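You operate a simulated robot arm through the tools that you are given. There is no shell and no other tool. Be economical: measure what you need, move in short steps, check, and stop when the job is done.

The job below is to be done with a simulated robot arm. You get a single attempt, and the scene is never put back.

## Task
Stock the van parts drawer by the stock list and hang the green tag on the blue peg.
Fine: both boxes that the list names go in; shut the drawer. Set down upright: what you pick out.

The check looks at the end state, three seconds after you hand in, the way a careful person would. Anything else that was tipped, shoved, dropped, spilled or broken makes it a failure.

## Robot
A 7-joint arm with a two-finger gripper on a trunk, on a base that drives. Base frame: it is fixed to the floor where the robot stands at the start and does not move with it; the origin is under the middle of the robot, x ahead of it, y to its left, z up; the surface under the hand at the start is at about z = 92. Units: cm, degrees, N and s.
With the tool pointing down near the work surface it reaches from about 18 to 76 cm from the robot's upright axis, wherever it stands. Its first joint turns from -166.0 to 166.0 degrees. Places, roughly: blue peg of the drawer cabinet [30, 30, 80]; hatch parts drawer [60, 10, 50]; inside of the van parts drawer [60, 10, 70]; small grey box [25, 150, 150]; van parts drawer [60, 10, 70]. Payload 2.45 kg.
The tool frame sits at the grasp point between the pads (the TCP): z along the fingers, y along the line on which they close. The tips reach 2.7 cm beyond it. Largest opening 8 cm; the body of the gripper starts 5.4 cm behind the TCP.
Orientation is that of the tool frame in the base frame, as a unit quaternion [x, y, z, w]. With the fingers straight down and closing along the base's y, the tool's x points along the base's -x, its y along +y and its z along -z.

## Interface
- The arm moves only by the tool move_arm. Its argument "moves" is a list that holds one entry, the list of rows, each a list of 7 numbers: the turn, a rotation vector about the tool's x, y, z in degrees, then the shift along the tool's x, y, z in mm, then the gripper command, from -1 (shut) to 1 (fully open), values between in proportion. In form: [[[wx, wy, wz, tx, ty, tz, fingers], ...]]. A call has 1 to 10 rows; each row shifts and turns the commanded pose from where the row before left it, along the tool's axes as they then stand. A row lasts 0.2 s, in which the tool goes at most 5 cm and 8.6 degrees; a call with a longer step from one row to the next is refused whole, and so is a gripper value outside its range. Where a pose cannot be reached the arm comes as near as it can. A force on the tool above 40 N (or 10 N above the force at the start of the call, whichever is more), or a blocked arm, ends the call early, and 0.2 s more pass. The fingers move at their own pace (about 15.3 cm/s each) and stop on an object; they squeeze with about 38 N. The grip force told is the motor's: it shows also when the fingers shut on nothing. Time passes only in rows, and 0.2 s behind the last, so rows that do not move let the fingers close. It gives the time, the measured TCP pose, the force on the tool (base axes), the opening and the grip force at its end, in the units of the frame above (readings bear some noise), with the torque about the TCP (base axes, N m) and any sound that the robot's microphone picked up.
- Cameras (640 x 400 px; columns grow to the right, rows downward): "scene" is now at [3.37, 12.13, 182.47]; the picture's right is [-0.22, -0.97, 0.00], its down [-0.90, 0.21, -0.37] and it looks along [0.36, -0.08, -0.93] (base axes); focal length 256 px, centre (320, 200). "wrist" rides on the gripper at [6.3, 1.2, -7.9] in the tool frame; the picture's right is [-0.19, 0.98, 0.00], its down [-0.72, -0.14, -0.68] and it looks along [-0.67, -0.13, 0.73] (tool axes); focal length 226 px, centre (320, 200). There is no depth. A picture from a camera that has moved, and an enlarged one, comes with that camera's place and axes in the base frame and with its lens. The place of the scene camera against the robot may be out by one fixed shift of up to 1.2 cm in any direction.
- grab_frame(camera): a new picture of that camera. It takes no simulated time.
- move_column(by): slides the trunk up (or, below 0, down) by that many cm; the arm and the scene camera ride with it, the base frame stays. It gives what a move gives, with no picture.
- drive_base(legs): drives the robot by 1 to 6 legs, each [ahead, turn to the left] in cm and degrees, along the robot's own axes; the way and the turn of a leg run together, so that a leg with both is an arc; at most 150 cm and 180 degrees a leg. The arm and the cameras ride along, it lands a little off, and it stops where it bumps. It gives what a move gives.
- pan_tilt(pan, tilt): turns the head with the scene camera to pan (to the left, within 120 degrees either way) and tilt (down, from -29 to 69), counted from straight ahead of the robot. It gives what a move gives.
- zoom(camera, box): a new picture of the part [left, top, right, bottom] of that camera's present view, enlarged. It takes no simulated time.
- sign_off(): hands the job in; it is judged then, once.

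Work in short steps. Places have to be worked out from the pictures, the camera data and where the tool is seen: move nearer, look again, correct. Check each grasp and each placing, and mend what went wrong. You have 120 turns and 78 pictures in all, those below and enlarged ones among them. Open the gripper and draw the arm clear of the work before you hand the job in, unless the task says otherwise; then end with one line.

The tools are called after "Call:" by a JSON object that holds its "method" and its "body". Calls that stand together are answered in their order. move_arm: Moves the arm, as the interface text tells. Its arguments: {"type":"object","properties":{"moves":{"type":"array","items":{"type":"array","items":{"type":"array","items":{"type":"number"}}}}},"required":["moves"]} The other tools are called the same way: move_column (by) slides the trunk up or down; drive_base (legs) drives the base; pan_tilt (pan, tilt) turns the head that bears the scene camera; grab_frame (camera) takes a picture; zoom (camera, box) takes an enlarged picture of a part of a camera's view; sign_off () hands the job in.

At the start:

```text
clock: 0.0
tcp_pos: [47.14, 20.41, 129.6]
tool_rot: [0.001, 1.0, -0.001, 0.0]
wrist_force: [0.4, 0.1, -0.1]
wrist_torque: [0.0, 0.01, -0.01]
width: 8.0
finger_force: 0.1
trunk travel left (down, up): [-47.5, 6.5]
robot x, y, heading: [0.26, 0.03, 0.1]
head pan, tilt: [-13.0, 68.2]
```

scene: 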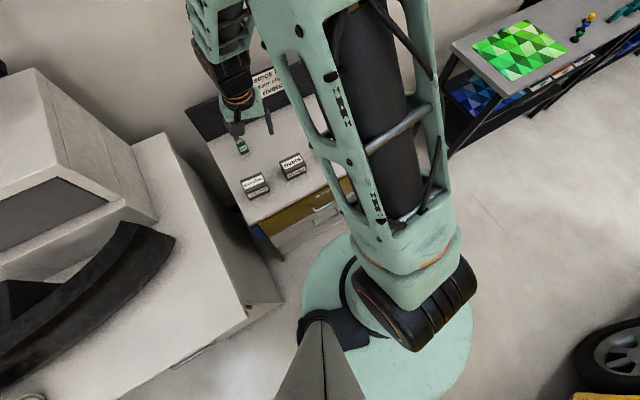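
wrist: 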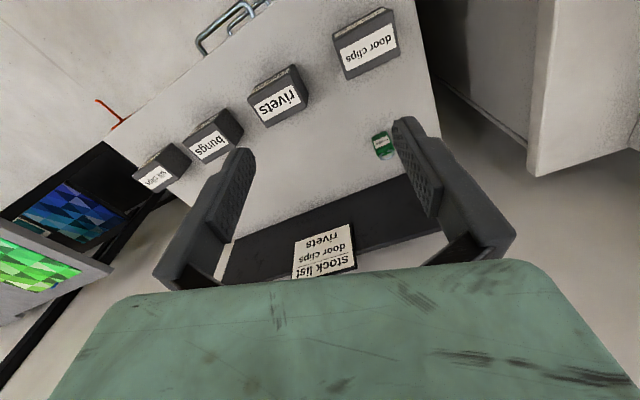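

The wrist view shows a stock list (door clips, rivets?), four boxes and a green tag. I zoom in for exact reading.

Call:
{"method": "zoom", "body": {"camera": "wrist", "box": [270, 110, 430, 290]}}

Call:
{"method": "zoom", "body": {"camera": "wrist", "box": [80, 0, 440, 220]}}

Call:
{"method": "zoom", "body": {"camera": "scene", "box": [180, 50, 380, 270]}}

```text
2.22 times, centred on (350, 200) of wrist
camera zoom: at [40.75, 21.4, 137.45], right [0.19, 0.98, 0.0], down [0.72, -0.14, 0.68], along [0.67, -0.13, -0.73], focal length 502 px, centre (253, 200)
```

zoom: 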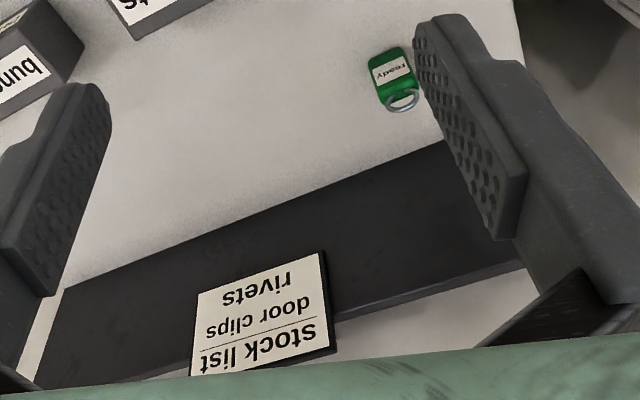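

```text
1.78 times, centred on (260, 110) of wrist
camera zoom: at [40.75, 21.4, 137.45], right [0.19, 0.98, 0.0], down [0.72, -0.14, 0.68], along [0.67, -0.13, -0.73], focal length 402 px, centre (427, 360)
```

zoom: 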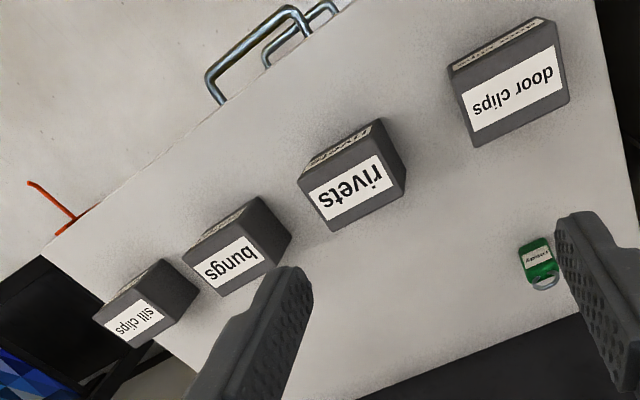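

```text
1.82 times, centred on (280, 160) of scene
camera zoom: at [3.37, 12.13, 182.47], right [-0.22, -0.97, 0.0], down [-0.9, 0.21, -0.37], along [0.36, -0.08, -0.93], focal length 466 px, centre (393, 273)
```

zoom: 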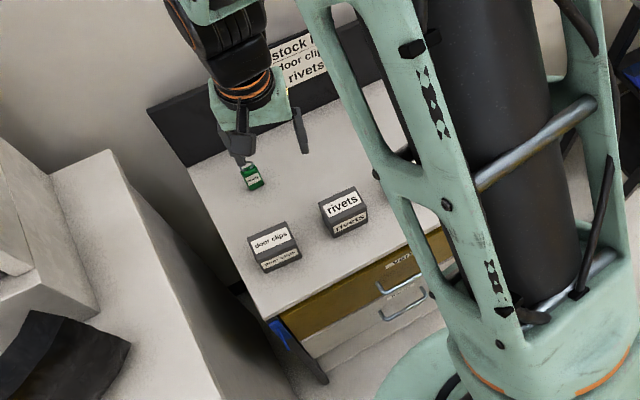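

The list names door clips and rivets; the cabinet is turned about +18°, its left front corner near (34,30), right front near (55,-29). I look at the drawer fronts and pegs.

Call:
{"method": "zoom", "body": {"camera": "scene", "box": [240, 150, 360, 270]}}

Call:
{"method": "pan_tilt", "body": {"pan": 25, "tilt": 60}}

Call:
{"method": "grab_frame", "body": {"camera": "scene"}}

```text
3.33 times, centred on (300, 210) of scene
camera zoom: at [3.37, 12.13, 182.47], right [-0.22, -0.97, 0.0], down [-0.9, 0.21, -0.37], along [0.36, -0.08, -0.93], focal length 854 px, centre (387, 167)
```

zoom: 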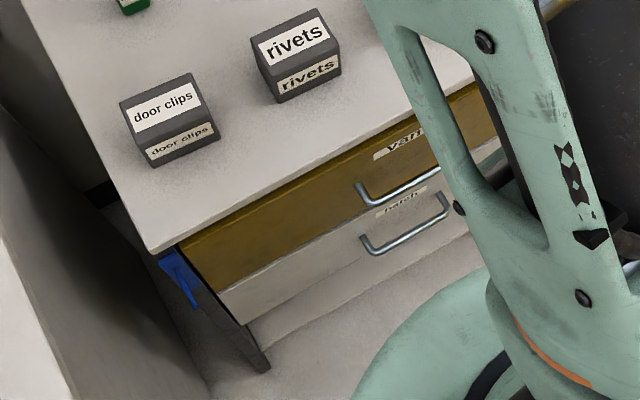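

```text
clock: 1.0
tcp_pos: [47.0, 20.35, 129.62]
tool_rot: [0.0, 1.0, 0.0, -0.001]
wrist_force: [0.2, 0.1, -0.9]
wrist_torque: [0.0, -0.01, 0.01]
width: 8.01
finger_force: 0.0
trunk travel left (down, up): [-47.5, 6.5]
robot x, y, heading: [-0.57, -0.18, -0.1]
head pan, tilt: [25.0, 60.0]
```

```text
71 pictures are left
camera scene: at [3.9, 16.22, 183.35], right [0.42, -0.91, 0.0], down [-0.79, -0.37, -0.5], along [0.45, 0.21, -0.87], focal length 256 px, centre (320, 200)
```

scene: 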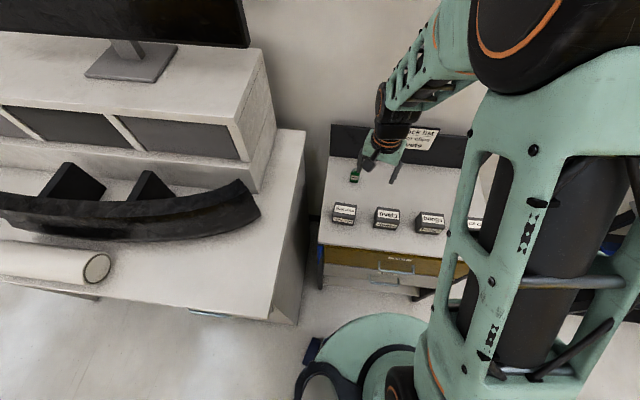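

Van drawer is the top one, facing the robot; it opens toward the robot's base, so I need to know the free floor behind. I look to the sides and rear.

Call:
{"method": "pan_tilt", "body": {"pan": 118, "tilt": 50}}

Call:
{"method": "grab_frame", "body": {"camera": "scene"}}

Call:
{"method": "pan_tilt", "body": {"pan": -118, "tilt": 50}}

Call:
{"method": "grab_frame", "body": {"camera": "scene"}}

Call:
{"method": "pan_tilt", "body": {"pan": -60, "tilt": 50}}

Call:
{"method": "grab_frame", "body": {"camera": "scene"}}

```text
clock: 2.7
tcp_pos: [47.04, 20.29, 129.56]
tool_rot: [0.0, 1.0, 0.0, 0.001]
wrist_force: [0.7, -0.3, 0.2]
wrist_torque: [0.0, -0.01, 0.01]
width: 8.01
finger_force: 0.1
trunk travel left (down, up): [-47.5, 6.5]
robot x, y, heading: [-0.31, 0.12, -0.1]
head pan, tilt: [118.0, 50.0]
```

```text
70 pictures are left
camera scene: at [-5.76, 20.21, 184.61], right [0.88, 0.47, 0.0], down [0.36, -0.68, -0.64], along [-0.3, 0.57, -0.77], focal length 256 px, centre (320, 200)
```

scene: 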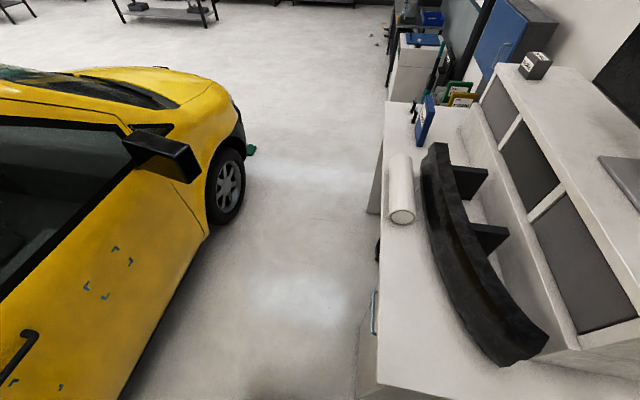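

```text
clock: 6.1
tcp_pos: [46.98, 20.31, 129.57]
tool_rot: [0.0, 1.0, 0.0, 0.0]
wrist_force: [-0.4, -0.3, -0.4]
wrist_torque: [0.0, -0.01, -0.02]
width: 7.99
finger_force: 0.1
trunk travel left (down, up): [-47.5, 6.5]
robot x, y, heading: [0.12, 0.0, 0.0]
head pan, tilt: [-118.0, 50.0]
```

```text
69 pictures are left
camera scene: at [-5.76, 6.61, 184.61], right [-0.88, 0.47, 0.0], down [0.36, 0.68, -0.64], along [-0.3, -0.57, -0.77], focal length 256 px, centre (320, 200)
```

scene: 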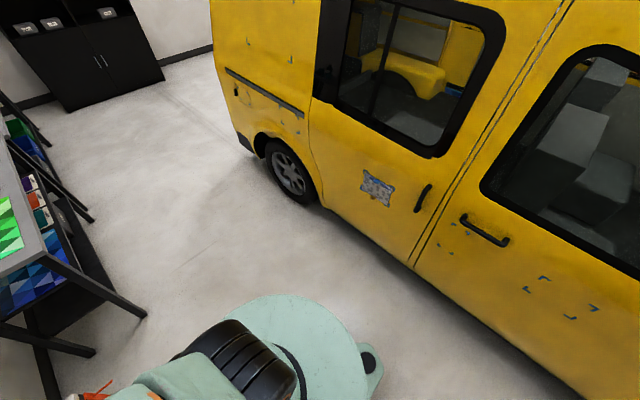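

```text
clock: 7.3
tcp_pos: [47.11, 20.37, 129.49]
tool_rot: [0.0, 1.0, 0.001, 0.001]
wrist_force: [0.1, 0.1, 0.0]
wrist_torque: [0.0, -0.04, 0.01]
width: 7.99
finger_force: 0.1
trunk travel left (down, up): [-47.5, 6.5]
robot x, y, heading: [-0.08, -0.21, -0.2]
head pan, tilt: [-60.0, 50.0]
```

```text
68 pictures are left
camera scene: at [1.7, 6.73, 184.61], right [-0.87, -0.5, 0.0], down [-0.38, 0.66, -0.64], along [0.32, -0.56, -0.77], focal length 256 px, centre (320, 200)
```

scene: 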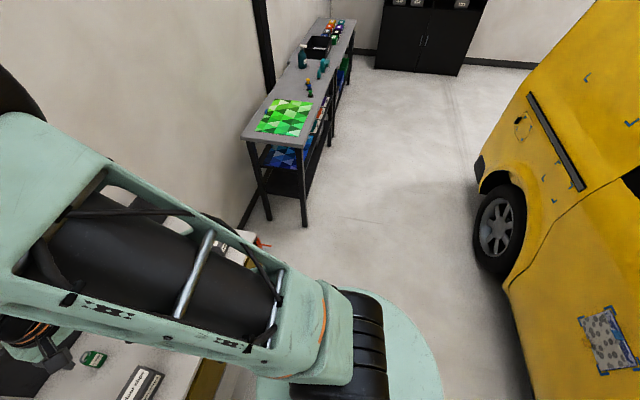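

The space behind is about 95 cm to a yellow van, so backing up slightly later is possible. First I bring the hand back and low in front of the cabinet's left corner for a wrist view of peg, handles and tag.

Call:
{"method": "move_arm", "body": {"moves": [[[0, 0, 0, 35, 10, 28, 1], [0, 0, 0, 35, 10, 28, 1], [0, 0, 0, 35, 10, 28, 1], [0, 0, 0, 35, 10, 28, 1], [0, 0, 0, 35, 10, 28, 1], [0, 0, 0, 35, 10, 28, 1], [0, 0, 0, 35, 10, 28, 1], [0, 0, 0, 35, 10, 28, 1], [0, 0, 0, 35, 10, 28, 1], [0, 0, 0, 35, 10, 28, 1]]]}}

Call:
{"method": "grab_frame", "body": {"camera": "wrist"}}

```text
clock: 9.5
tcp_pos: [12.25, 30.22, 101.65]
tool_rot: [0.002, 1.0, 0.0, 0.0]
wrist_force: [6.2, -7.1, 1.4]
wrist_torque: [0.27, 0.19, -0.25]
width: 7.4
finger_force: 0.0
trunk travel left (down, up): [-47.5, 6.5]
robot x, y, heading: [-0.2, -0.44, -0.1]
head pan, tilt: [-60.0, 50.0]
```

```text
67 pictures are left
camera wrist: at [5.97, 31.25, 109.55], right [0.2, 0.98, 0.0], down [0.72, -0.14, 0.68], along [0.67, -0.14, -0.73], focal length 226 px, centre (320, 200)
```

wrist: 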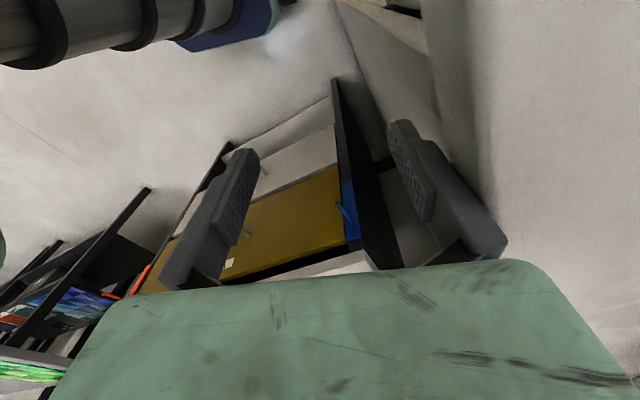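

The fingers report a 7 N side contact (width 7.4) — probably the bench at the left. I back away to the right and look again.

Call:
{"method": "move_arm", "body": {"moves": [[[0, 0, 0, 0, -30, -10, 1], [0, 0, 0, 0, -30, 0, 1], [0, 0, 0, 0, 0, 0, 1]]]}}

Call:
{"method": "grab_frame", "body": {"camera": "wrist"}}

Call:
{"method": "pan_tilt", "body": {"pan": 30, "tilt": 65}}

Call:
{"method": "grab_frame", "body": {"camera": "scene"}}

```text
clock: 10.3
tcp_pos: [12.12, 24.38, 102.61]
tool_rot: [0.0, 1.0, 0.0, 0.0]
wrist_force: [0.9, -0.1, -0.7]
wrist_torque: [0.0, 0.01, -0.03]
width: 8.0
finger_force: 0.2
trunk travel left (down, up): [-47.5, 6.5]
robot x, y, heading: [-0.0, -0.31, 0.1]
head pan, tilt: [-60.0, 50.0]
```

```text
66 pictures are left
camera wrist: at [5.85, 25.46, 110.46], right [0.19, 0.98, 0.0], down [0.72, -0.14, 0.68], along [0.67, -0.13, -0.73], focal length 226 px, centre (320, 200)
```

wrist: 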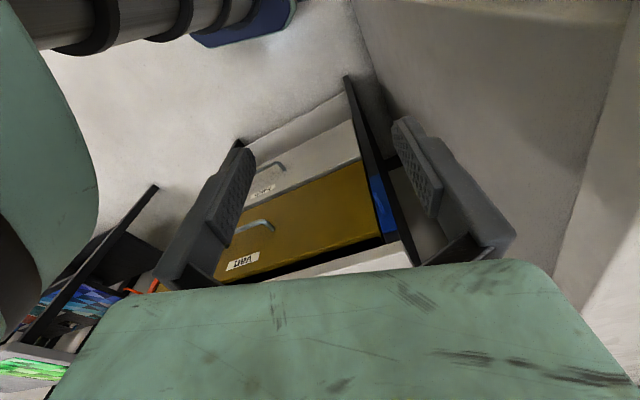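

```text
clock: 12.0
tcp_pos: [12.13, 24.41, 102.66]
tool_rot: [0.0, 1.0, 0.0, 0.0]
wrist_force: [0.5, 0.3, -0.9]
wrist_torque: [0.0, -0.01, 0.02]
width: 8.01
finger_force: 0.0
trunk travel left (down, up): [-47.5, 6.5]
robot x, y, heading: [-0.05, -0.17, 0.0]
head pan, tilt: [30.0, 65.0]
```

```text
65 pictures are left
camera scene: at [3.11, 16.45, 182.79], right [0.5, -0.87, 0.0], down [-0.79, -0.45, -0.42], along [0.37, 0.21, -0.91], focal length 256 px, centre (320, 200)
```

scene: 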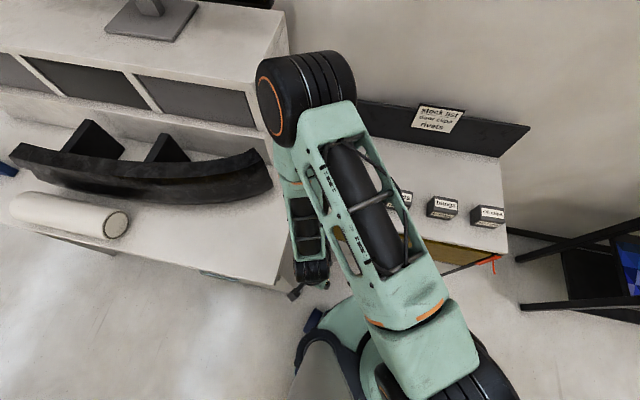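

The bench side is close on the left, now clear. I zoom into the wrist view for the drawer handle and the blue peg.

Call:
{"method": "zoom", "body": {"camera": "wrist", "box": [220, 60, 440, 280]}}

```text
1.82 times, centred on (330, 170) of wrist
camera zoom: at [5.87, 25.48, 110.46], right [0.19, 0.98, 0.0], down [0.72, -0.14, 0.68], along [0.67, -0.13, -0.73], focal length 411 px, centre (302, 254)
```

zoom: 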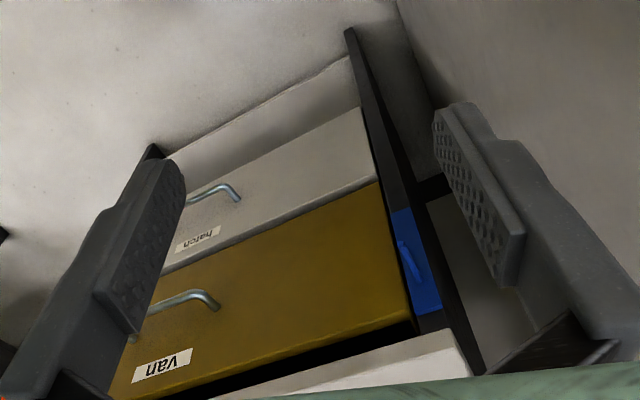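

Peg: horizontal, pointing out of the front at the left leg, about z 85.7, base ≈ (34,30.5). Tag ≈ (67.7,30.1), ring pointing away from me along the cabinet's depth. I raise the hand, move over the top and turn it by +18° (yaw).

Call:
{"method": "move_arm", "body": {"moves": [[[0, 0, 0, 0, 0, -45, 1], [0, 0, 0, 0, 0, -45, 1], [0, 0, 0, -40, 0, -20, 1], [0, 0, 0, -49, 0, 0, 1], [0, 0, 0, -49, 0, 0, 1], [0, 0, 0, -49, 0, 0, 1], [0, 0, -6, -49, 0, 0, 1], [0, 0, -6, -49, 0, 0, 1], [0, 0, -6, -49, 0, 0, 1]]]}}

Call:
{"method": "drive_base", "body": {"legs": [[8, 0]]}}

Call:
{"method": "grab_frame", "body": {"camera": "wrist"}}

```text
clock: 14.0
tcp_pos: [45.46, 26.5, 112.72]
tool_rot: [-0.157, 0.988, 0.0, -0.001]
wrist_force: [0.4, -0.2, 0.3]
wrist_torque: [0.0, 0.05, -0.01]
width: 8.01
finger_force: 0.0
out of reach, approached as far as the arm can: row 2
trunk travel left (down, up): [-47.5, 6.5]
robot x, y, heading: [-0.01, 0.18, 0.0]
head pan, tilt: [30.0, 65.0]
```

```text
clock: 15.0
tcp_pos: [52.86, 26.57, 112.77]
tool_rot: [-0.156, 0.988, 0.001, 0.0]
wrist_force: [-1.3, 0.4, -0.6]
wrist_torque: [0.01, -0.03, -0.03]
width: 8.0
finger_force: 0.1
trunk travel left (down, up): [-47.5, 6.5]
robot x, y, heading: [7.39, -0.09, -0.3]
head pan, tilt: [30.0, 65.0]
```

```text
63 pictures are left
camera wrist: at [46.49, 25.58, 120.65], right [-0.12, 0.99, 0.0], down [0.73, 0.09, 0.68], along [0.68, 0.08, -0.73], focal length 226 px, centre (320, 200)
```

wrist: 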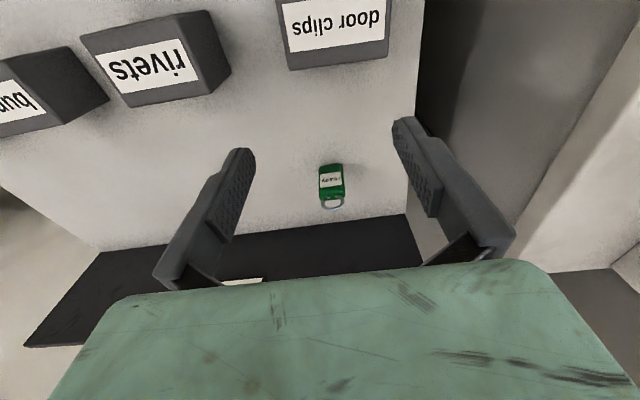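

Yaw now matches the cabinet. The tag body is centred near (68.3,30), ring beyond it. I go closer above it.

Call:
{"method": "move_arm", "body": {"moves": [[[0, 0, 0, -30, -4, 20, 1], [0, 0, 0, -30, -4, 20, 1], [0, 0, 0, -30, -4, 20, 1], [0, 0, 0, -21, -3, 20, 1], [0, 0, 0, 0, 0, 0, 1]]]}}

Call:
{"method": "grab_frame", "body": {"camera": "wrist"}}

```text
clock: 16.2
tcp_pos: [63.88, 28.63, 104.65]
tool_rot: [-0.157, 0.988, 0.0, 0.0]
wrist_force: [0.5, -0.4, 0.3]
wrist_torque: [0.0, -0.05, 0.0]
width: 7.98
finger_force: 0.0
trunk travel left (down, up): [-47.5, 6.5]
robot x, y, heading: [7.77, -0.12, -0.1]
head pan, tilt: [30.0, 65.0]
```

```text
62 pictures are left
camera wrist: at [57.56, 27.59, 112.59], right [-0.12, 0.99, 0.0], down [0.73, 0.09, 0.68], along [0.68, 0.08, -0.73], focal length 226 px, centre (320, 200)
```

wrist: 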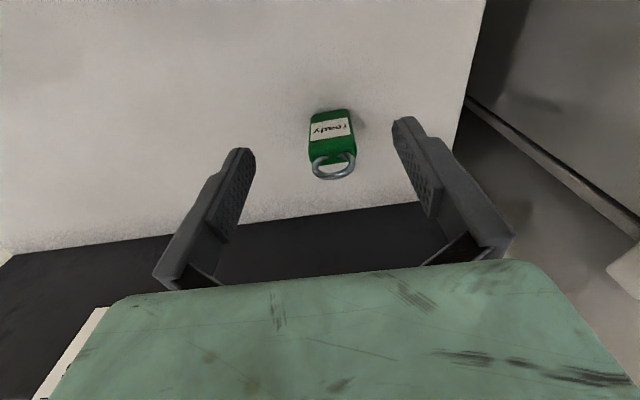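

I zoom to measure the tag's yaw and thickness.

Call:
{"method": "zoom", "body": {"camera": "wrist", "box": [280, 95, 390, 195]}}

```text
4.00 times, centred on (335, 145) of wrist
camera zoom: at [57.56, 27.59, 112.59], right [-0.12, 0.99, 0.0], down [0.73, 0.09, 0.68], along [0.68, 0.08, -0.73], focal length 904 px, centre (260, 420)
```

zoom: 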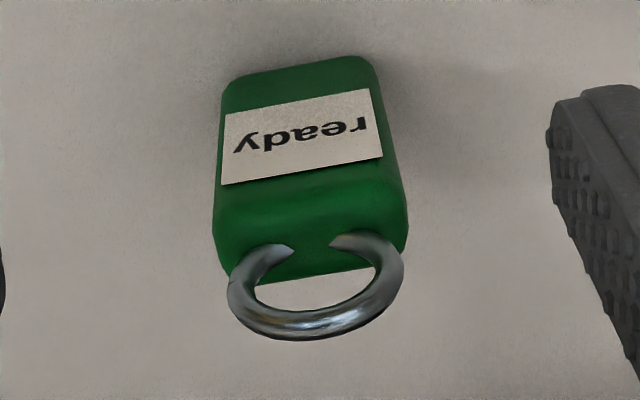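

The tag is a ~2 cm thick block, ring standing out at the far end, yaw 18° exactly like the tool. I descend over its middle and grip.

Call:
{"method": "move_arm", "body": {"moves": [[[0, 0, 0, -20, 0, 20, 1], [0, 0, 0, -19, 1, 25, 1], [0, 0, 0, 0, 0, 25, 1], [0, 0, 0, 0, 0, 22, 1], [0, 0, 0, 0, 0, 0, 1], [0, 0, 0, 0, 0, 0, -1], [0, 0, 0, 0, 0, 0, -1], [0, 0, 0, 0, 0, 0, -1]]]}}

Call:
{"method": "grab_frame", "body": {"camera": "wrist"}}

```text
clock: 18.0
tcp_pos: [67.84, 29.98, 95.74]
tool_rot: [-0.156, 0.988, 0.0, 0.0]
wrist_force: [0.1, 0.5, 0.4]
wrist_torque: [-0.03, 0.01, 0.0]
width: 0.03
finger_force: 30.4
trunk travel left (down, up): [-47.5, 6.5]
robot x, y, heading: [7.81, 0.23, -0.1]
head pan, tilt: [30.0, 65.0]
```

```text
60 pictures are left
camera wrist: at [61.5, 29.03, 103.59], right [-0.12, 0.99, 0.0], down [0.73, 0.09, 0.68], along [0.68, 0.08, -0.73], focal length 226 px, centre (320, 200)
```

wrist: 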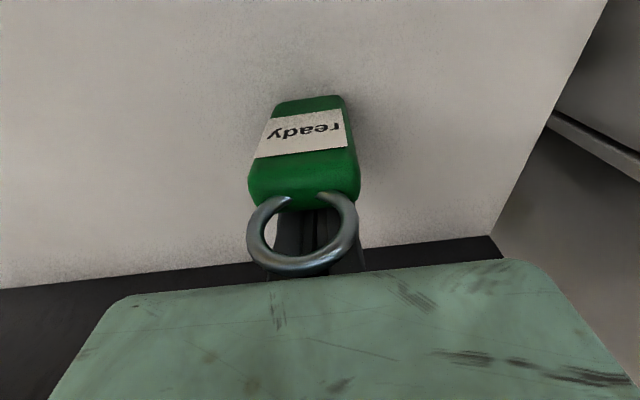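

The fingers shut on nothing; triangulating the two views shows the tag actually stands upright at about x 65.5–66.4, just in front of the fingers, ring on top (z≈100). I rise, open, shift 1.8 cm back and look.

Call:
{"method": "move_arm", "body": {"moves": [[[0, 0, 0, 0, 0, -30, -1], [0, 0, 0, 0, 0, -40, -1], [0, 0, 0, 0, 0, -40, -1], [0, 0, 0, 18, 0, 0, 1], [0, 0, 0, 0, 0, 0, 1], [0, 0, 0, 0, 0, 0, 1]]]}}

Call:
{"method": "grab_frame", "body": {"camera": "wrist"}}

```text
clock: 19.4
tcp_pos: [66.01, 29.19, 106.44]
tool_rot: [-0.157, 0.988, 0.0, 0.0]
wrist_force: [0.5, -0.3, 0.4]
wrist_torque: [-0.04, 0.03, 0.01]
width: 8.0
finger_force: 0.0
trunk travel left (down, up): [-47.5, 6.5]
robot x, y, heading: [7.48, 0.41, 0.1]
head pan, tilt: [30.0, 65.0]
```

```text
59 pictures are left
camera wrist: at [59.61, 28.34, 114.46], right [-0.12, 0.99, 0.0], down [0.73, 0.09, 0.68], along [0.68, 0.08, -0.73], focal length 226 px, centre (320, 200)
```

wrist: 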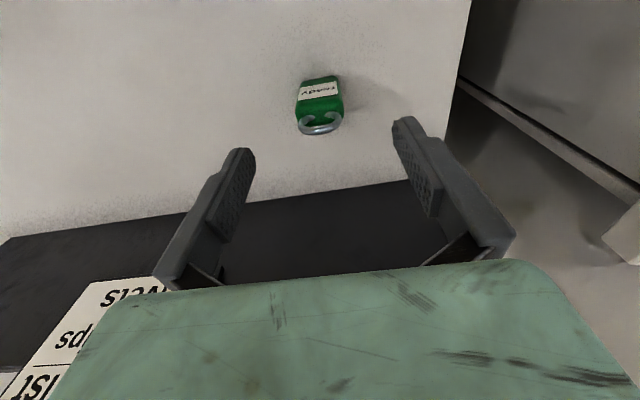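

Confirmed: label face at (65.5,28.9,95.7), ring at (66.1,29.1,100). I lower the open fingers around it and grip.

Call:
{"method": "move_arm", "body": {"moves": [[[0, 0, 0, -3, -1, 30, 1], [0, 0, 0, 0, 0, 30, 1], [0, 0, 0, 0, 0, 32, 1], [0, 0, 0, 0, 0, 0, 1], [0, 0, 0, 0, 0, 0, 0], [0, 0, 0, 0, 0, 0, -1], [0, 0, 0, 0, 0, 0, -1], [0, 0, 0, 0, 0, 0, -1]]]}}

Call:
{"method": "grab_frame", "body": {"camera": "wrist"}}

```text
clock: 21.2
tcp_pos: [66.39, 29.14, 97.4]
tool_rot: [-0.156, 0.988, 0.0, 0.001]
wrist_force: [-0.4, 0.6, -0.4]
wrist_torque: [-0.02, 0.0, 0.02]
width: 3.48
finger_force: 38.3
trunk travel left (down, up): [-47.5, 6.5]
robot x, y, heading: [7.84, 0.07, -0.2]
head pan, tilt: [30.0, 65.0]
```

```text
58 pictures are left
camera wrist: at [60.02, 28.28, 105.31], right [-0.12, 0.99, 0.0], down [0.73, 0.09, 0.68], along [0.68, 0.08, -0.73], focal length 226 px, centre (320, 200)
```

wrist: 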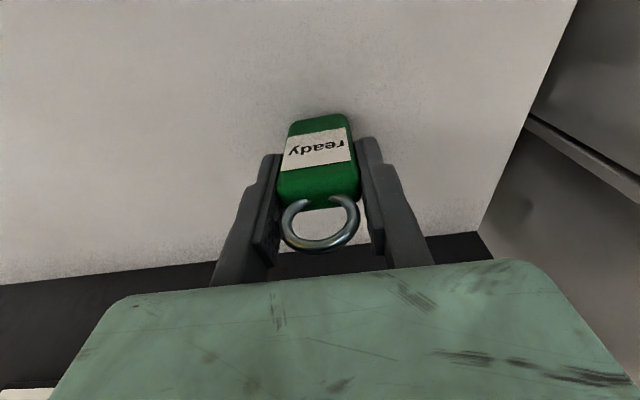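

Tag is held (3.5 cm wide), ring hole about 2.4 cm above the TCP. I lift it, carry it back over the top and out in front of the blue peg.

Call:
{"method": "move_arm", "body": {"moves": [[[0, 0, 0, 0, 0, -40, -1], [0, 0, 0, 0, 0, -40, -1], [0, 0, 0, 0, 0, -40, -1], [0, 0, 0, 45, 15, 0, -1], [0, 0, 0, 45, 15, 0, -1], [0, 0, 0, 45, 15, 0, -1], [0, 0, 0, 45, 15, 0, -1], [0, 0, 0, 45, 15, 0, -1], [0, 0, 0, 45, 15, 0, -1], [0, 0, 0, 45, 15, 0, -1]]]}}

Call:
{"method": "move_arm", "body": {"moves": [[[0, 0, 0, 45, 8, 0, -1], [0, 0, 0, 45, 0, 0, -1], [0, 0, 0, 30, 0, 0, -1], [0, 0, 0, 0, 0, 0, -1]]]}}

Call:
{"method": "grab_frame", "body": {"camera": "wrist"}}

Call:
{"method": "grab_frame", "body": {"camera": "scene"}}

```text
clock: 23.4
tcp_pos: [33.23, 29.31, 109.57]
tool_rot: [-0.156, 0.988, -0.001, 0.0]
wrist_force: [0.8, 0.8, -0.6]
wrist_torque: [0.03, -0.04, 0.02]
width: 3.46
finger_force: 37.8
trunk travel left (down, up): [-47.5, 6.5]
robot x, y, heading: [7.81, 0.4, 0.0]
head pan, tilt: [30.0, 65.0]
```

```text
clock: 24.4
tcp_pos: [21.67, 26.62, 109.27]
tool_rot: [-0.156, 0.988, 0.0, 0.0]
wrist_force: [-0.1, -0.2, -0.6]
wrist_torque: [0.0, 0.0, 0.04]
width: 3.5
finger_force: 38.2
trunk travel left (down, up): [-47.5, 6.5]
robot x, y, heading: [7.68, -0.38, -0.2]
head pan, tilt: [30.0, 65.0]
```

```text
57 pictures are left
camera wrist: at [15.23, 25.73, 117.23], right [-0.12, 0.99, 0.0], down [0.73, 0.09, 0.68], along [0.68, 0.08, -0.73], focal length 226 px, centre (320, 200)
```

wrist: 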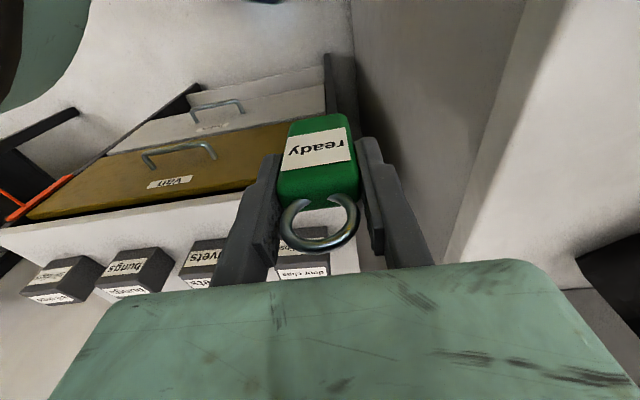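

```text
56 pictures are left
camera scene: at [10.75, 16.41, 182.8], right [0.5, -0.87, 0.0], down [-0.79, -0.45, -0.42], along [0.37, 0.21, -0.91], focal length 256 px, centre (320, 200)
```

scene: 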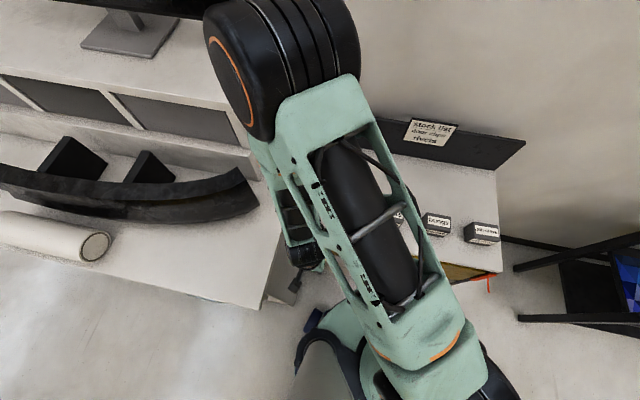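

The tag hides the peg. I shift right and lower a bit to see the peg past it.

Call:
{"method": "move_arm", "body": {"moves": [[[0, 0, 0, 0, -30, 30, -1], [0, 0, 0, 0, -30, 30, -1], [0, 0, 0, 10, -20, 40, -1], [0, 0, 0, 10, 0, 20, -1], [0, 0, 0, 0, 0, 0, -1]]]}}

Call:
{"method": "grab_frame", "body": {"camera": "wrist"}}

```text
clock: 25.6
tcp_pos: [22.13, 18.5, 97.31]
tool_rot: [-0.156, 0.988, 0.0, 0.0]
wrist_force: [0.2, 0.0, 0.1]
wrist_torque: [-0.02, -0.03, 0.01]
width: 3.48
finger_force: 38.3
trunk travel left (down, up): [-47.5, 6.5]
robot x, y, heading: [7.81, -0.19, -0.1]
head pan, tilt: [30.0, 65.0]
```

```text
55 pictures are left
camera wrist: at [15.81, 17.52, 105.18], right [-0.12, 0.99, 0.0], down [0.73, 0.09, 0.68], along [0.68, 0.08, -0.73], focal length 226 px, centre (320, 200)
```

wrist: 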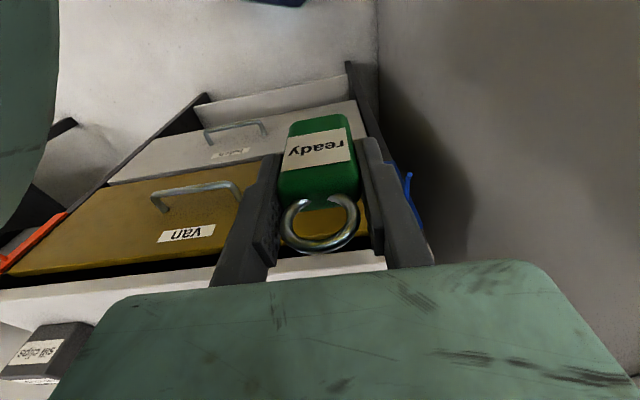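

Call:
{"method": "zoom", "body": {"camera": "wrist", "box": [360, 130, 460, 250]}}

Call:
{"method": "zoom", "body": {"camera": "wrist", "box": [90, 90, 290, 260]}}

```text
3.33 times, centred on (410, 190) of wrist
camera zoom: at [15.81, 17.52, 105.18], right [-0.12, 0.99, 0.0], down [0.73, 0.09, 0.68], along [0.68, 0.08, -0.73], focal length 754 px, centre (20, 233)
```

zoom: 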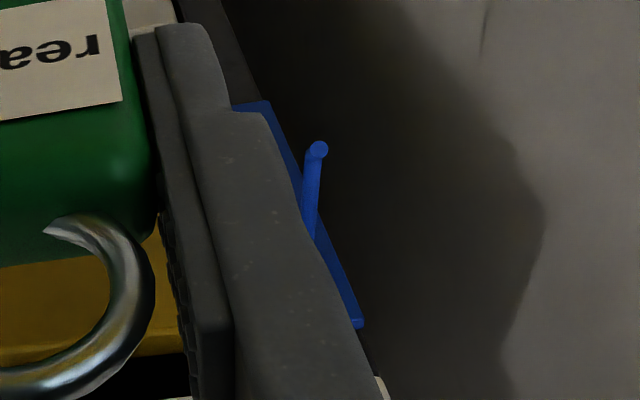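

```text
2.35 times, centred on (190, 175) of wrist
camera zoom: at [15.81, 17.52, 105.18], right [-0.12, 0.99, 0.0], down [0.73, 0.09, 0.68], along [0.68, 0.08, -0.73], focal length 532 px, centre (626, 259)
```

zoom: 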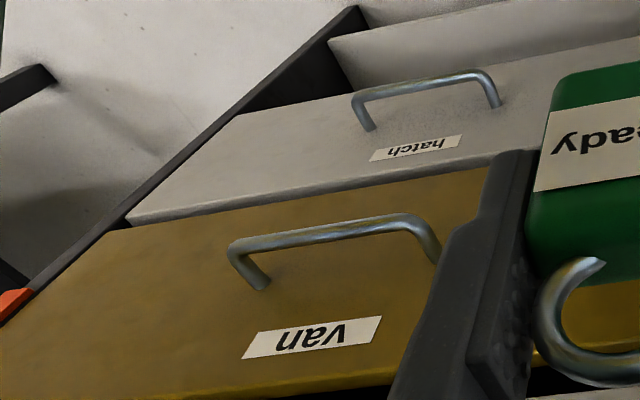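

The peg tip is near (29.9,29.2,84.5), about 4.5 cm long, thin (~0.5 cm), maybe with an upturned end. I get closer for a precise look.

Call:
{"method": "move_arm", "body": {"moves": [[[0, 0, 0, 0, -20, 30, -1], [0, 0, 0, -10, -10, 30, -1], [0, 0, 0, 0, 0, 0, -1]]]}}

Call:
{"method": "zoom", "body": {"camera": "wrist", "box": [380, 130, 560, 290]}}

```text
clock: 26.0
tcp_pos: [22.97, 17.94, 95.14]
tool_rot: [-0.151, 0.988, 0.007, 0.004]
wrist_force: [0.1, 0.0, -1.2]
wrist_torque: [0.0, -0.03, -0.01]
width: 3.47
finger_force: 38.3
trunk travel left (down, up): [-47.5, 6.5]
robot x, y, heading: [7.71, 0.08, -0.3]
head pan, tilt: [30.0, 65.0]
stopped in row 1: the force on the tool passed its limit at 84 N (the readings are from after the stop); the commanded pose is now the measured one
```

```text
2.50 times, centred on (470, 210) of wrist
camera zoom: at [16.48, 16.86, 103.13], right [-0.11, 0.99, 0.01], down [0.72, 0.07, 0.69], along [0.68, 0.08, -0.73], focal length 565 px, centre (-55, 175)
```

zoom: 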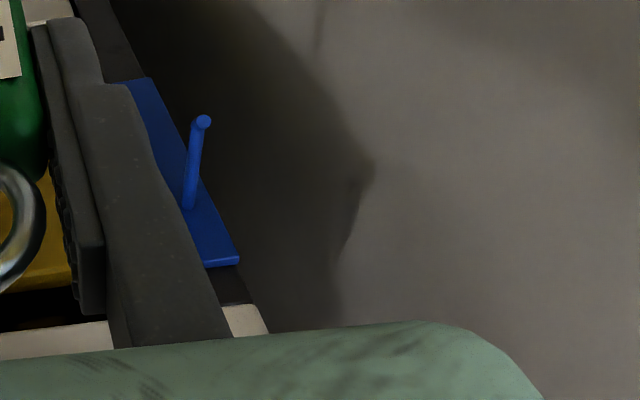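

The move stopped with a force spike after only ~2 cm; maybe the elbow met something. I look at the arm from the head.

Call:
{"method": "pan_tilt", "body": {"pan": 45, "tilt": 45}}

Call:
{"method": "grab_frame", "body": {"camera": "scene"}}

```text
clock: 26.9
tcp_pos: [22.86, 18.0, 95.32]
tool_rot: [-0.151, 0.988, 0.007, 0.004]
wrist_force: [0.2, 1.1, 1.3]
wrist_torque: [-0.13, 0.09, -0.08]
width: 3.5
finger_force: 37.6
trunk travel left (down, up): [-47.5, 6.5]
robot x, y, heading: [7.74, -0.23, -0.1]
head pan, tilt: [45.0, 45.0]
```

```text
51 pictures are left
camera scene: at [11.15, 19.17, 185.29], right [0.71, -0.71, 0.0], down [-0.5, -0.5, -0.71], along [0.5, 0.5, -0.71], focal length 256 px, centre (320, 200)
```

scene: 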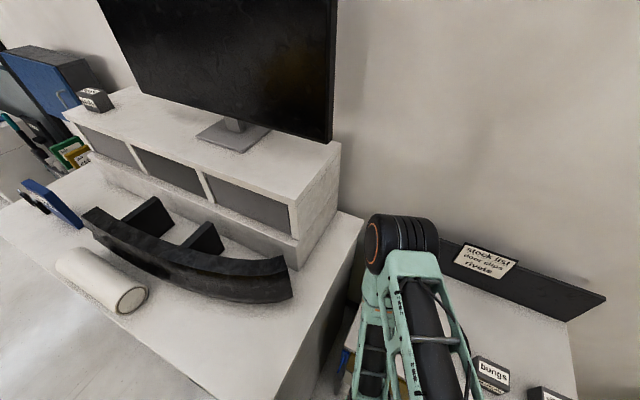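

No clear contact with the furniture; likely the arm was folding on itself so near its axis. I raise the hand slightly and drive back 20 cm for a comfortable reach.

Call:
{"method": "move_arm", "body": {"moves": [[[0, 0, 0, 0, 0, -20, -1], [0, 0, 0, 0, 0, -20, -1]]]}}

Call:
{"method": "drive_base", "body": {"legs": [[-20, 0]]}}

Call:
{"method": "grab_frame", "body": {"camera": "wrist"}}

```text
clock: 27.4
tcp_pos: [22.95, 17.92, 99.13]
tool_rot: [-0.151, 0.988, 0.007, 0.006]
wrist_force: [3.0, 7.0, -4.7]
wrist_torque: [-0.45, -0.13, -0.52]
width: 3.47
finger_force: 37.7
trunk travel left (down, up): [-47.5, 6.5]
robot x, y, heading: [7.61, -0.47, -0.3]
head pan, tilt: [45.0, 45.0]
```

```text
clock: 29.0
tcp_pos: [3.02, 17.96, 99.22]
tool_rot: [-0.152, 0.988, 0.007, 0.005]
wrist_force: [10.5, 17.4, 3.1]
wrist_torque: [-1.54, 1.3, -1.35]
width: 3.46
finger_force: 38.5
trunk travel left (down, up): [-47.5, 6.5]
robot x, y, heading: [-11.77, 0.36, 0.1]
head pan, tilt: [45.0, 45.0]
```

```text
50 pictures are left
camera wrist: at [-3.47, 16.89, 106.97], right [-0.11, 0.99, 0.01], down [0.72, 0.07, 0.69], along [0.68, 0.09, -0.72], focal length 226 px, centre (320, 200)
```

wrist: 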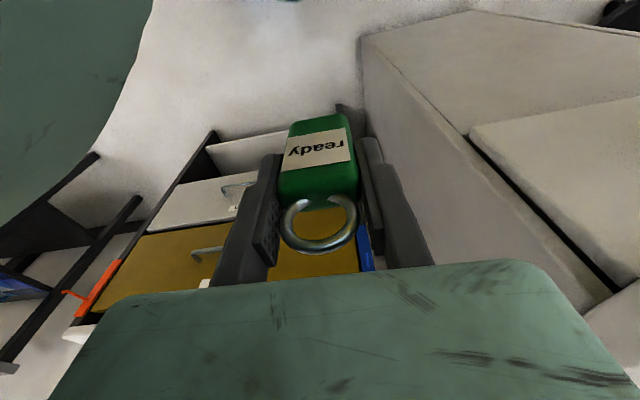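

A ~20 N contact persists after driving, so it's the arm touching its own body. I extend the hand forward, out of the fold.

Call:
{"method": "move_arm", "body": {"moves": [[[0, 0, 0, -20, 5, 0, -1], [0, 0, 0, -40, 0, 0, -1], [0, 0, 0, -45, 0, 0, -1], [0, 0, 0, -45, 0, 0, -1], [0, 0, 0, 0, 0, 0, -1]]]}}

Call:
{"method": "grab_frame", "body": {"camera": "wrist"}}

```text
clock: 30.2
tcp_pos: [17.08, 22.47, 99.33]
tool_rot: [-0.153, 0.988, 0.007, 0.004]
wrist_force: [-0.1, 0.1, -0.8]
wrist_torque: [-0.02, -0.02, 0.01]
width: 3.48
finger_force: 37.8
trunk travel left (down, up): [-47.5, 6.5]
robot x, y, heading: [-12.03, -0.2, -0.1]
head pan, tilt: [45.0, 45.0]
```

```text
49 pictures are left
camera wrist: at [10.72, 21.46, 107.02], right [-0.11, 0.99, 0.01], down [0.72, 0.07, 0.69], along [0.68, 0.09, -0.73], focal length 226 px, centre (320, 200)
```

wrist: 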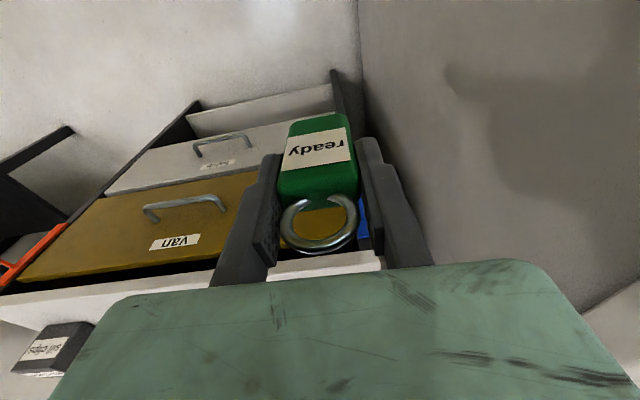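

Free again. Now I descend in front of the peg: aim TCP at depth a few cm short of the tip, lateral aligned, ring at peg height.

Call:
{"method": "move_arm", "body": {"moves": [[[0, 0, 0, -10, 5, 40, -1], [0, 0, 0, -10, 5, 40, -1], [0, 0, 0, -10, 5, 40, -1], [0, 0, 0, -20, 5, 40, -1], [0, 0, 0, -20, 5, 10, -1], [0, 0, 0, -10, 0, 0, -1], [0, 0, 0, 0, 0, 0, -1]]]}}

Call:
{"method": "grab_frame", "body": {"camera": "wrist"}}

```text
clock: 31.8
tcp_pos: [24.34, 28.0, 82.52]
tool_rot: [-0.152, 0.988, 0.007, 0.006]
wrist_force: [0.0, -0.6, -0.2]
wrist_torque: [0.0, 0.0, -0.01]
width: 3.46
finger_force: 38.2
trunk travel left (down, up): [-47.5, 6.5]
robot x, y, heading: [-12.35, 0.52, 0.1]
head pan, tilt: [45.0, 45.0]
```

```text
48 pictures are left
camera wrist: at [17.93, 26.93, 90.38], right [-0.11, 0.99, 0.01], down [0.72, 0.07, 0.69], along [0.68, 0.09, -0.73], focal length 226 px, centre (320, 200)
```

wrist: 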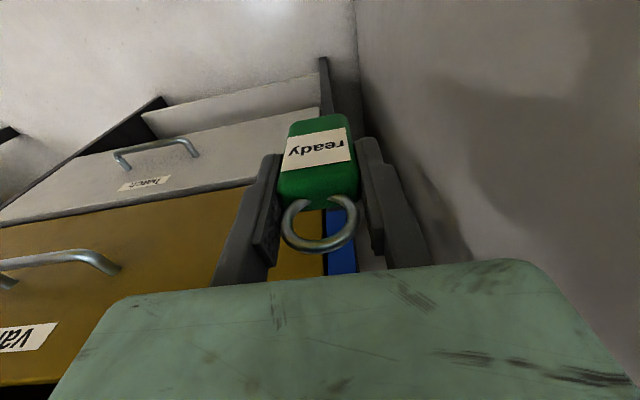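

Peg tip is now hidden under the hand. I check from the head camera.

Call:
{"method": "pan_tilt", "body": {"pan": 15, "tilt": 62}}

Call:
{"method": "grab_frame", "body": {"camera": "scene"}}

```text
clock: 32.8
tcp_pos: [24.31, 27.97, 82.61]
tool_rot: [-0.151, 0.988, 0.007, 0.005]
wrist_force: [0.4, -0.3, 0.3]
wrist_torque: [0.02, -0.01, 0.02]
width: 3.44
finger_force: 38.4
trunk travel left (down, up): [-47.5, 6.5]
robot x, y, heading: [-12.63, 0.39, 0.0]
head pan, tilt: [15.0, 62.0]
```

```text
47 pictures are left
camera scene: at [-8.12, 15.1, 183.12], right [0.26, -0.97, 0.0], down [-0.85, -0.23, -0.47], along [0.45, 0.12, -0.88], focal length 256 px, centre (320, 200)
```

scene: 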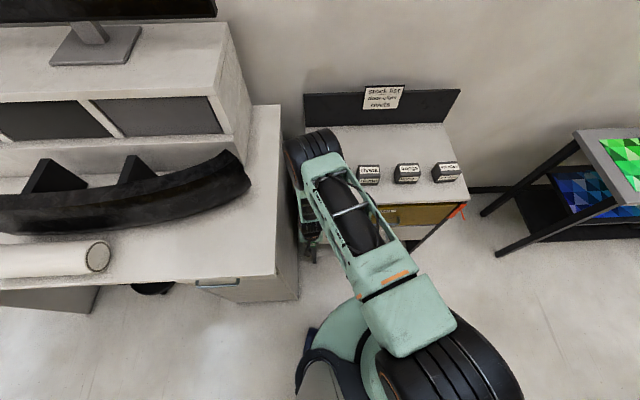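

The head view is blocked. I raise 4.5 cm and shift 0.5 cm right so the peg tip should show through the ring, giving a lateral check.

Call:
{"method": "move_arm", "body": {"moves": [[[0, 0, 0, 0, -5, -45, -1], [0, 0, 0, 0, 0, 0, -1]]]}}

Call:
{"method": "zoom", "body": {"camera": "wrist", "box": [260, 170, 400, 270]}}

```text
clock: 33.4
tcp_pos: [24.39, 27.53, 87.02]
tool_rot: [-0.151, 0.988, 0.007, 0.005]
wrist_force: [0.6, 0.8, -0.6]
wrist_torque: [-0.04, 0.0, -0.02]
width: 3.48
finger_force: 38.7
trunk travel left (down, up): [-47.5, 6.5]
robot x, y, heading: [-12.0, 0.27, -0.2]
head pan, tilt: [15.0, 62.0]
```

```text
4.00 times, centred on (330, 220) of wrist
camera zoom: at [17.97, 26.54, 94.82], right [-0.11, 0.99, 0.01], down [0.72, 0.07, 0.69], along [0.68, 0.09, -0.73], focal length 904 px, centre (280, 120)
```

zoom: 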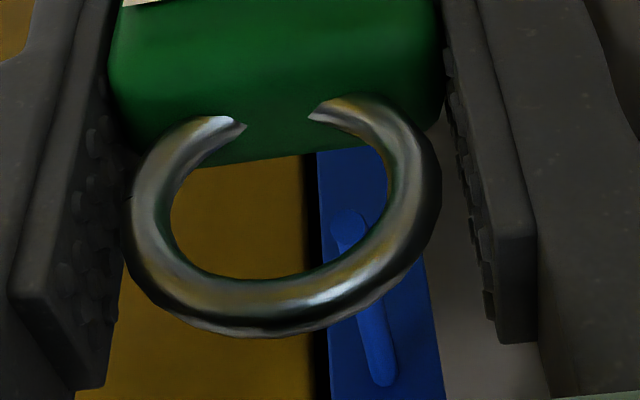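

Excellent view: peg is straight and level at z≈84.8, lateral 18.6 – matching the ring within ~1 mm. I lower 4.3 cm and slide forward so the peg enters the ring.

Call:
{"method": "move_arm", "body": {"moves": [[[0, 0, 0, 0, 1, 25, -1], [0, 0, 0, 0, 0, 18, -1], [0, 0, 0, 0, 0, 0, -1], [0, 0, 0, -20, 0, 0, -1], [0, 0, 0, -20, 0, 0, -1], [0, 0, 0, -10, 0, 0, -1], [0, 0, 0, -10, 0, 0, -1], [0, 0, 0, 0, 0, 0, -1]]]}}

Call:
{"method": "grab_frame", "body": {"camera": "wrist"}}

```text
clock: 35.2
tcp_pos: [30.21, 29.45, 82.83]
tool_rot: [-0.151, 0.988, 0.007, 0.004]
wrist_force: [-0.1, 0.0, -0.2]
wrist_torque: [0.04, 0.01, -0.02]
width: 3.45
finger_force: 38.2
trunk travel left (down, up): [-47.5, 6.5]
robot x, y, heading: [-12.47, -0.19, -0.1]
head pan, tilt: [15.0, 62.0]
```

```text
45 pictures are left
camera wrist: at [23.81, 28.25, 90.66], right [-0.11, 0.99, 0.01], down [0.72, 0.07, 0.69], along [0.68, 0.09, -0.73], focal length 226 px, centre (320, 200)
```

wrist: 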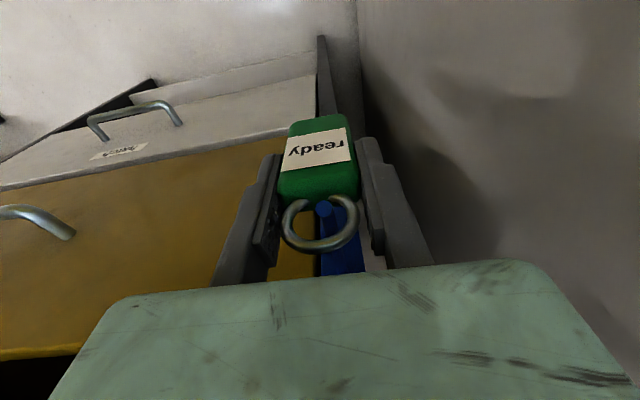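

The peg tip shows inside the ring with no force. I zoom to verify.

Call:
{"method": "zoom", "body": {"camera": "wrist", "box": [270, 170, 390, 270]}}

```text
4.00 times, centred on (330, 220) of wrist
camera zoom: at [23.81, 28.25, 90.66], right [-0.11, 0.99, 0.01], down [0.72, 0.07, 0.69], along [0.68, 0.09, -0.73], focal length 904 px, centre (280, 120)
```

zoom: 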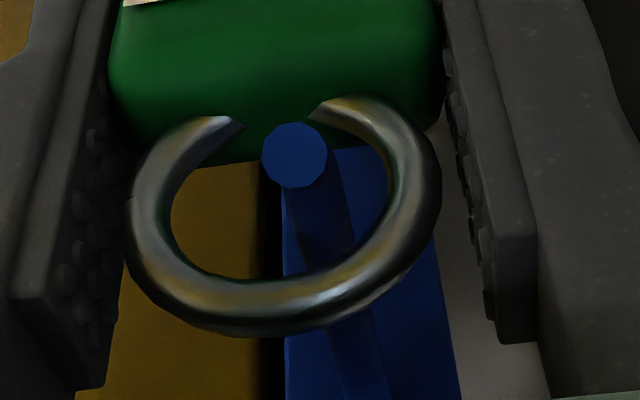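

The peg tip has come through the ring. I push on 1.4 cm, lower 0.5 cm so the ring rests on the peg, and check.

Call:
{"method": "move_arm", "body": {"moves": [[[0, 0, 0, -7, 0, 0, -1], [0, 0, 0, -7, 0, 0, -1], [0, 0, 0, 0, 0, 5, -1], [0, 0, 0, 0, 0, 0, -1]]]}}

Call:
{"method": "zoom", "body": {"camera": "wrist", "box": [240, 110, 400, 270]}}

```text
clock: 36.2
tcp_pos: [30.99, 29.75, 82.34]
tool_rot: [-0.152, 0.988, 0.007, 0.003]
wrist_force: [-27.7, -7.7, 8.2]
wrist_torque: [0.69, -2.02, 0.42]
width: 3.49
finger_force: 38.4
trunk travel left (down, up): [-47.5, 6.5]
robot x, y, heading: [-12.05, -0.15, 0.3]
head pan, tilt: [15.0, 62.0]
```

```text
2.50 times, centred on (320, 190) of wrist
camera zoom: at [24.67, 28.65, 90.07], right [-0.11, 0.99, 0.01], down [0.72, 0.07, 0.69], along [0.68, 0.09, -0.73], focal length 565 px, centre (320, 225)
```

zoom: 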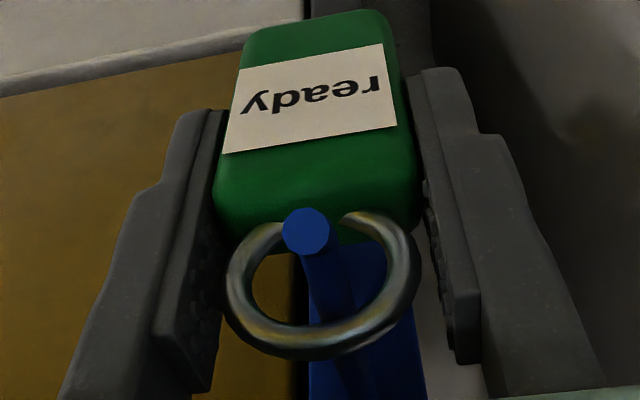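

The ring is on the peg ~1.4 cm; the hand now touches the cabinet's top edge (28 N). I back off 3 mm and open the fingers slowly.

Call:
{"method": "move_arm", "body": {"moves": [[[0, 0, 0, 3, 0, 1, -1], [0, 0, 0, 0, 0, 0, -1], [0, 0, 0, 0, 0, 0, -0.05], [0, 0, 0, 0, 0, 0, 0.2], [0, 0, 0, 0, 0, 0, 0.4], [0, 0, 0, 0, 0, 0, 0.4]]]}}

Call:
{"method": "zoom", "body": {"camera": "wrist", "box": [220, 100, 420, 280]}}

```text
clock: 37.6
tcp_pos: [31.13, 29.73, 82.35]
tool_rot: [-0.152, 0.988, 0.007, 0.007]
wrist_force: [-19.2, -3.4, 8.2]
wrist_torque: [0.42, -1.52, 0.43]
width: 5.59
finger_force: 0.0
trunk travel left (down, up): [-47.5, 6.5]
robot x, y, heading: [-12.24, -0.15, 0.1]
head pan, tilt: [15.0, 62.0]
```

```text
2.22 times, centred on (320, 190) of wrist
camera zoom: at [24.66, 28.66, 90.01], right [-0.11, 0.99, 0.01], down [0.72, 0.07, 0.69], along [0.68, 0.09, -0.72], focal length 502 px, centre (320, 222)
```

zoom: 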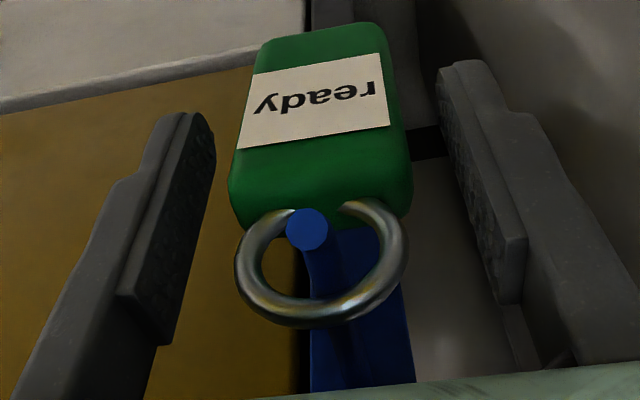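

The tag hangs on the peg by itself. I withdraw straight back and look.

Call:
{"method": "move_arm", "body": {"moves": [[[0, 0, 0, 5, 0, 0, 0.4], [0, 0, 0, 25, 0, 0, 0.4], [0, 0, 0, 40, 0, 0, 0.4], [0, 0, 0, 20, -10, -40, 0.4], [0, 0, 0, 10, -20, -40, 0.4], [0, 0, 0, 0, -20, 0, 0.4], [0, 0, 0, 0, 0, 0, 0.4]]]}}

Call:
{"method": "grab_frame", "body": {"camera": "wrist"}}

```text
clock: 39.2
tcp_pos: [22.95, 21.78, 90.01]
tool_rot: [-0.151, 0.988, 0.007, 0.005]
wrist_force: [-0.1, -0.6, -0.3]
wrist_torque: [-0.02, 0.02, -0.02]
width: 5.61
finger_force: 0.0
trunk travel left (down, up): [-47.5, 6.5]
robot x, y, heading: [-12.59, -0.14, -0.1]
head pan, tilt: [15.0, 62.0]
```

```text
41 pictures are left
camera wrist: at [16.58, 20.76, 97.84], right [-0.11, 0.99, 0.01], down [0.72, 0.07, 0.69], along [0.68, 0.09, -0.73], focal length 226 px, centre (320, 200)
```

wrist: 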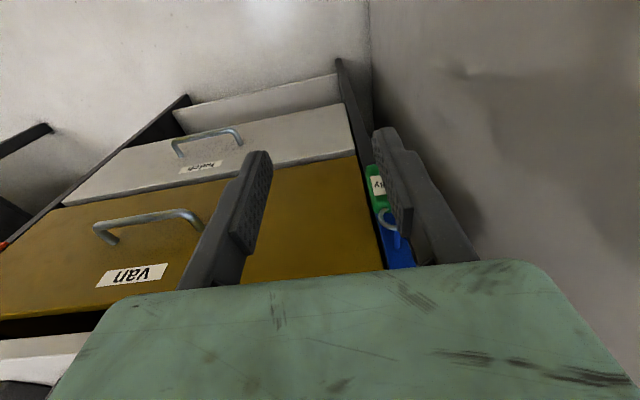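

The tag hangs. I must know whether the opening drawer front would brush it; zoom in.

Call:
{"method": "move_arm", "body": {"moves": [[[0, 0, 0, 0, -40, 0, 0.4], [0, 0, 0, 0, -30, 0, 0.4], [0, 0, 0, 0, 0, 0, 0.4]]]}}

Call:
{"method": "zoom", "body": {"camera": "wrist", "box": [320, 120, 520, 280]}}

```text
clock: 40.0
tcp_pos: [25.23, 15.18, 89.69]
tool_rot: [-0.153, 0.988, 0.006, 0.006]
wrist_force: [0.4, 0.0, 0.3]
wrist_torque: [0.0, -0.02, 0.0]
width: 5.63
finger_force: 0.1
trunk travel left (down, up): [-47.5, 6.5]
robot x, y, heading: [-12.21, 0.11, 0.1]
head pan, tilt: [15.0, 62.0]
```

```text
2.50 times, centred on (420, 200) of wrist
camera zoom: at [18.84, 14.21, 97.58], right [-0.11, 0.99, 0.01], down [0.72, 0.07, 0.69], along [0.68, 0.09, -0.73], focal length 565 px, centre (70, 200)
```

zoom: 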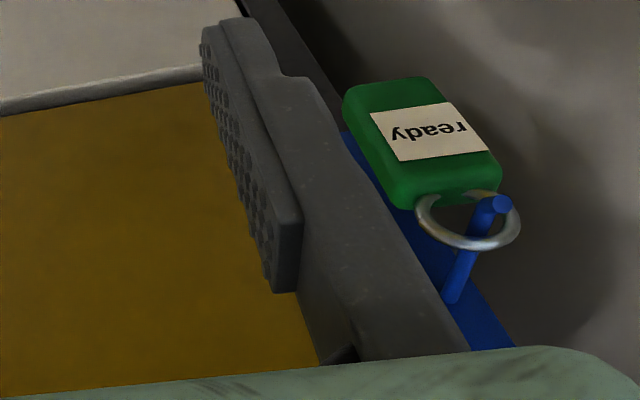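

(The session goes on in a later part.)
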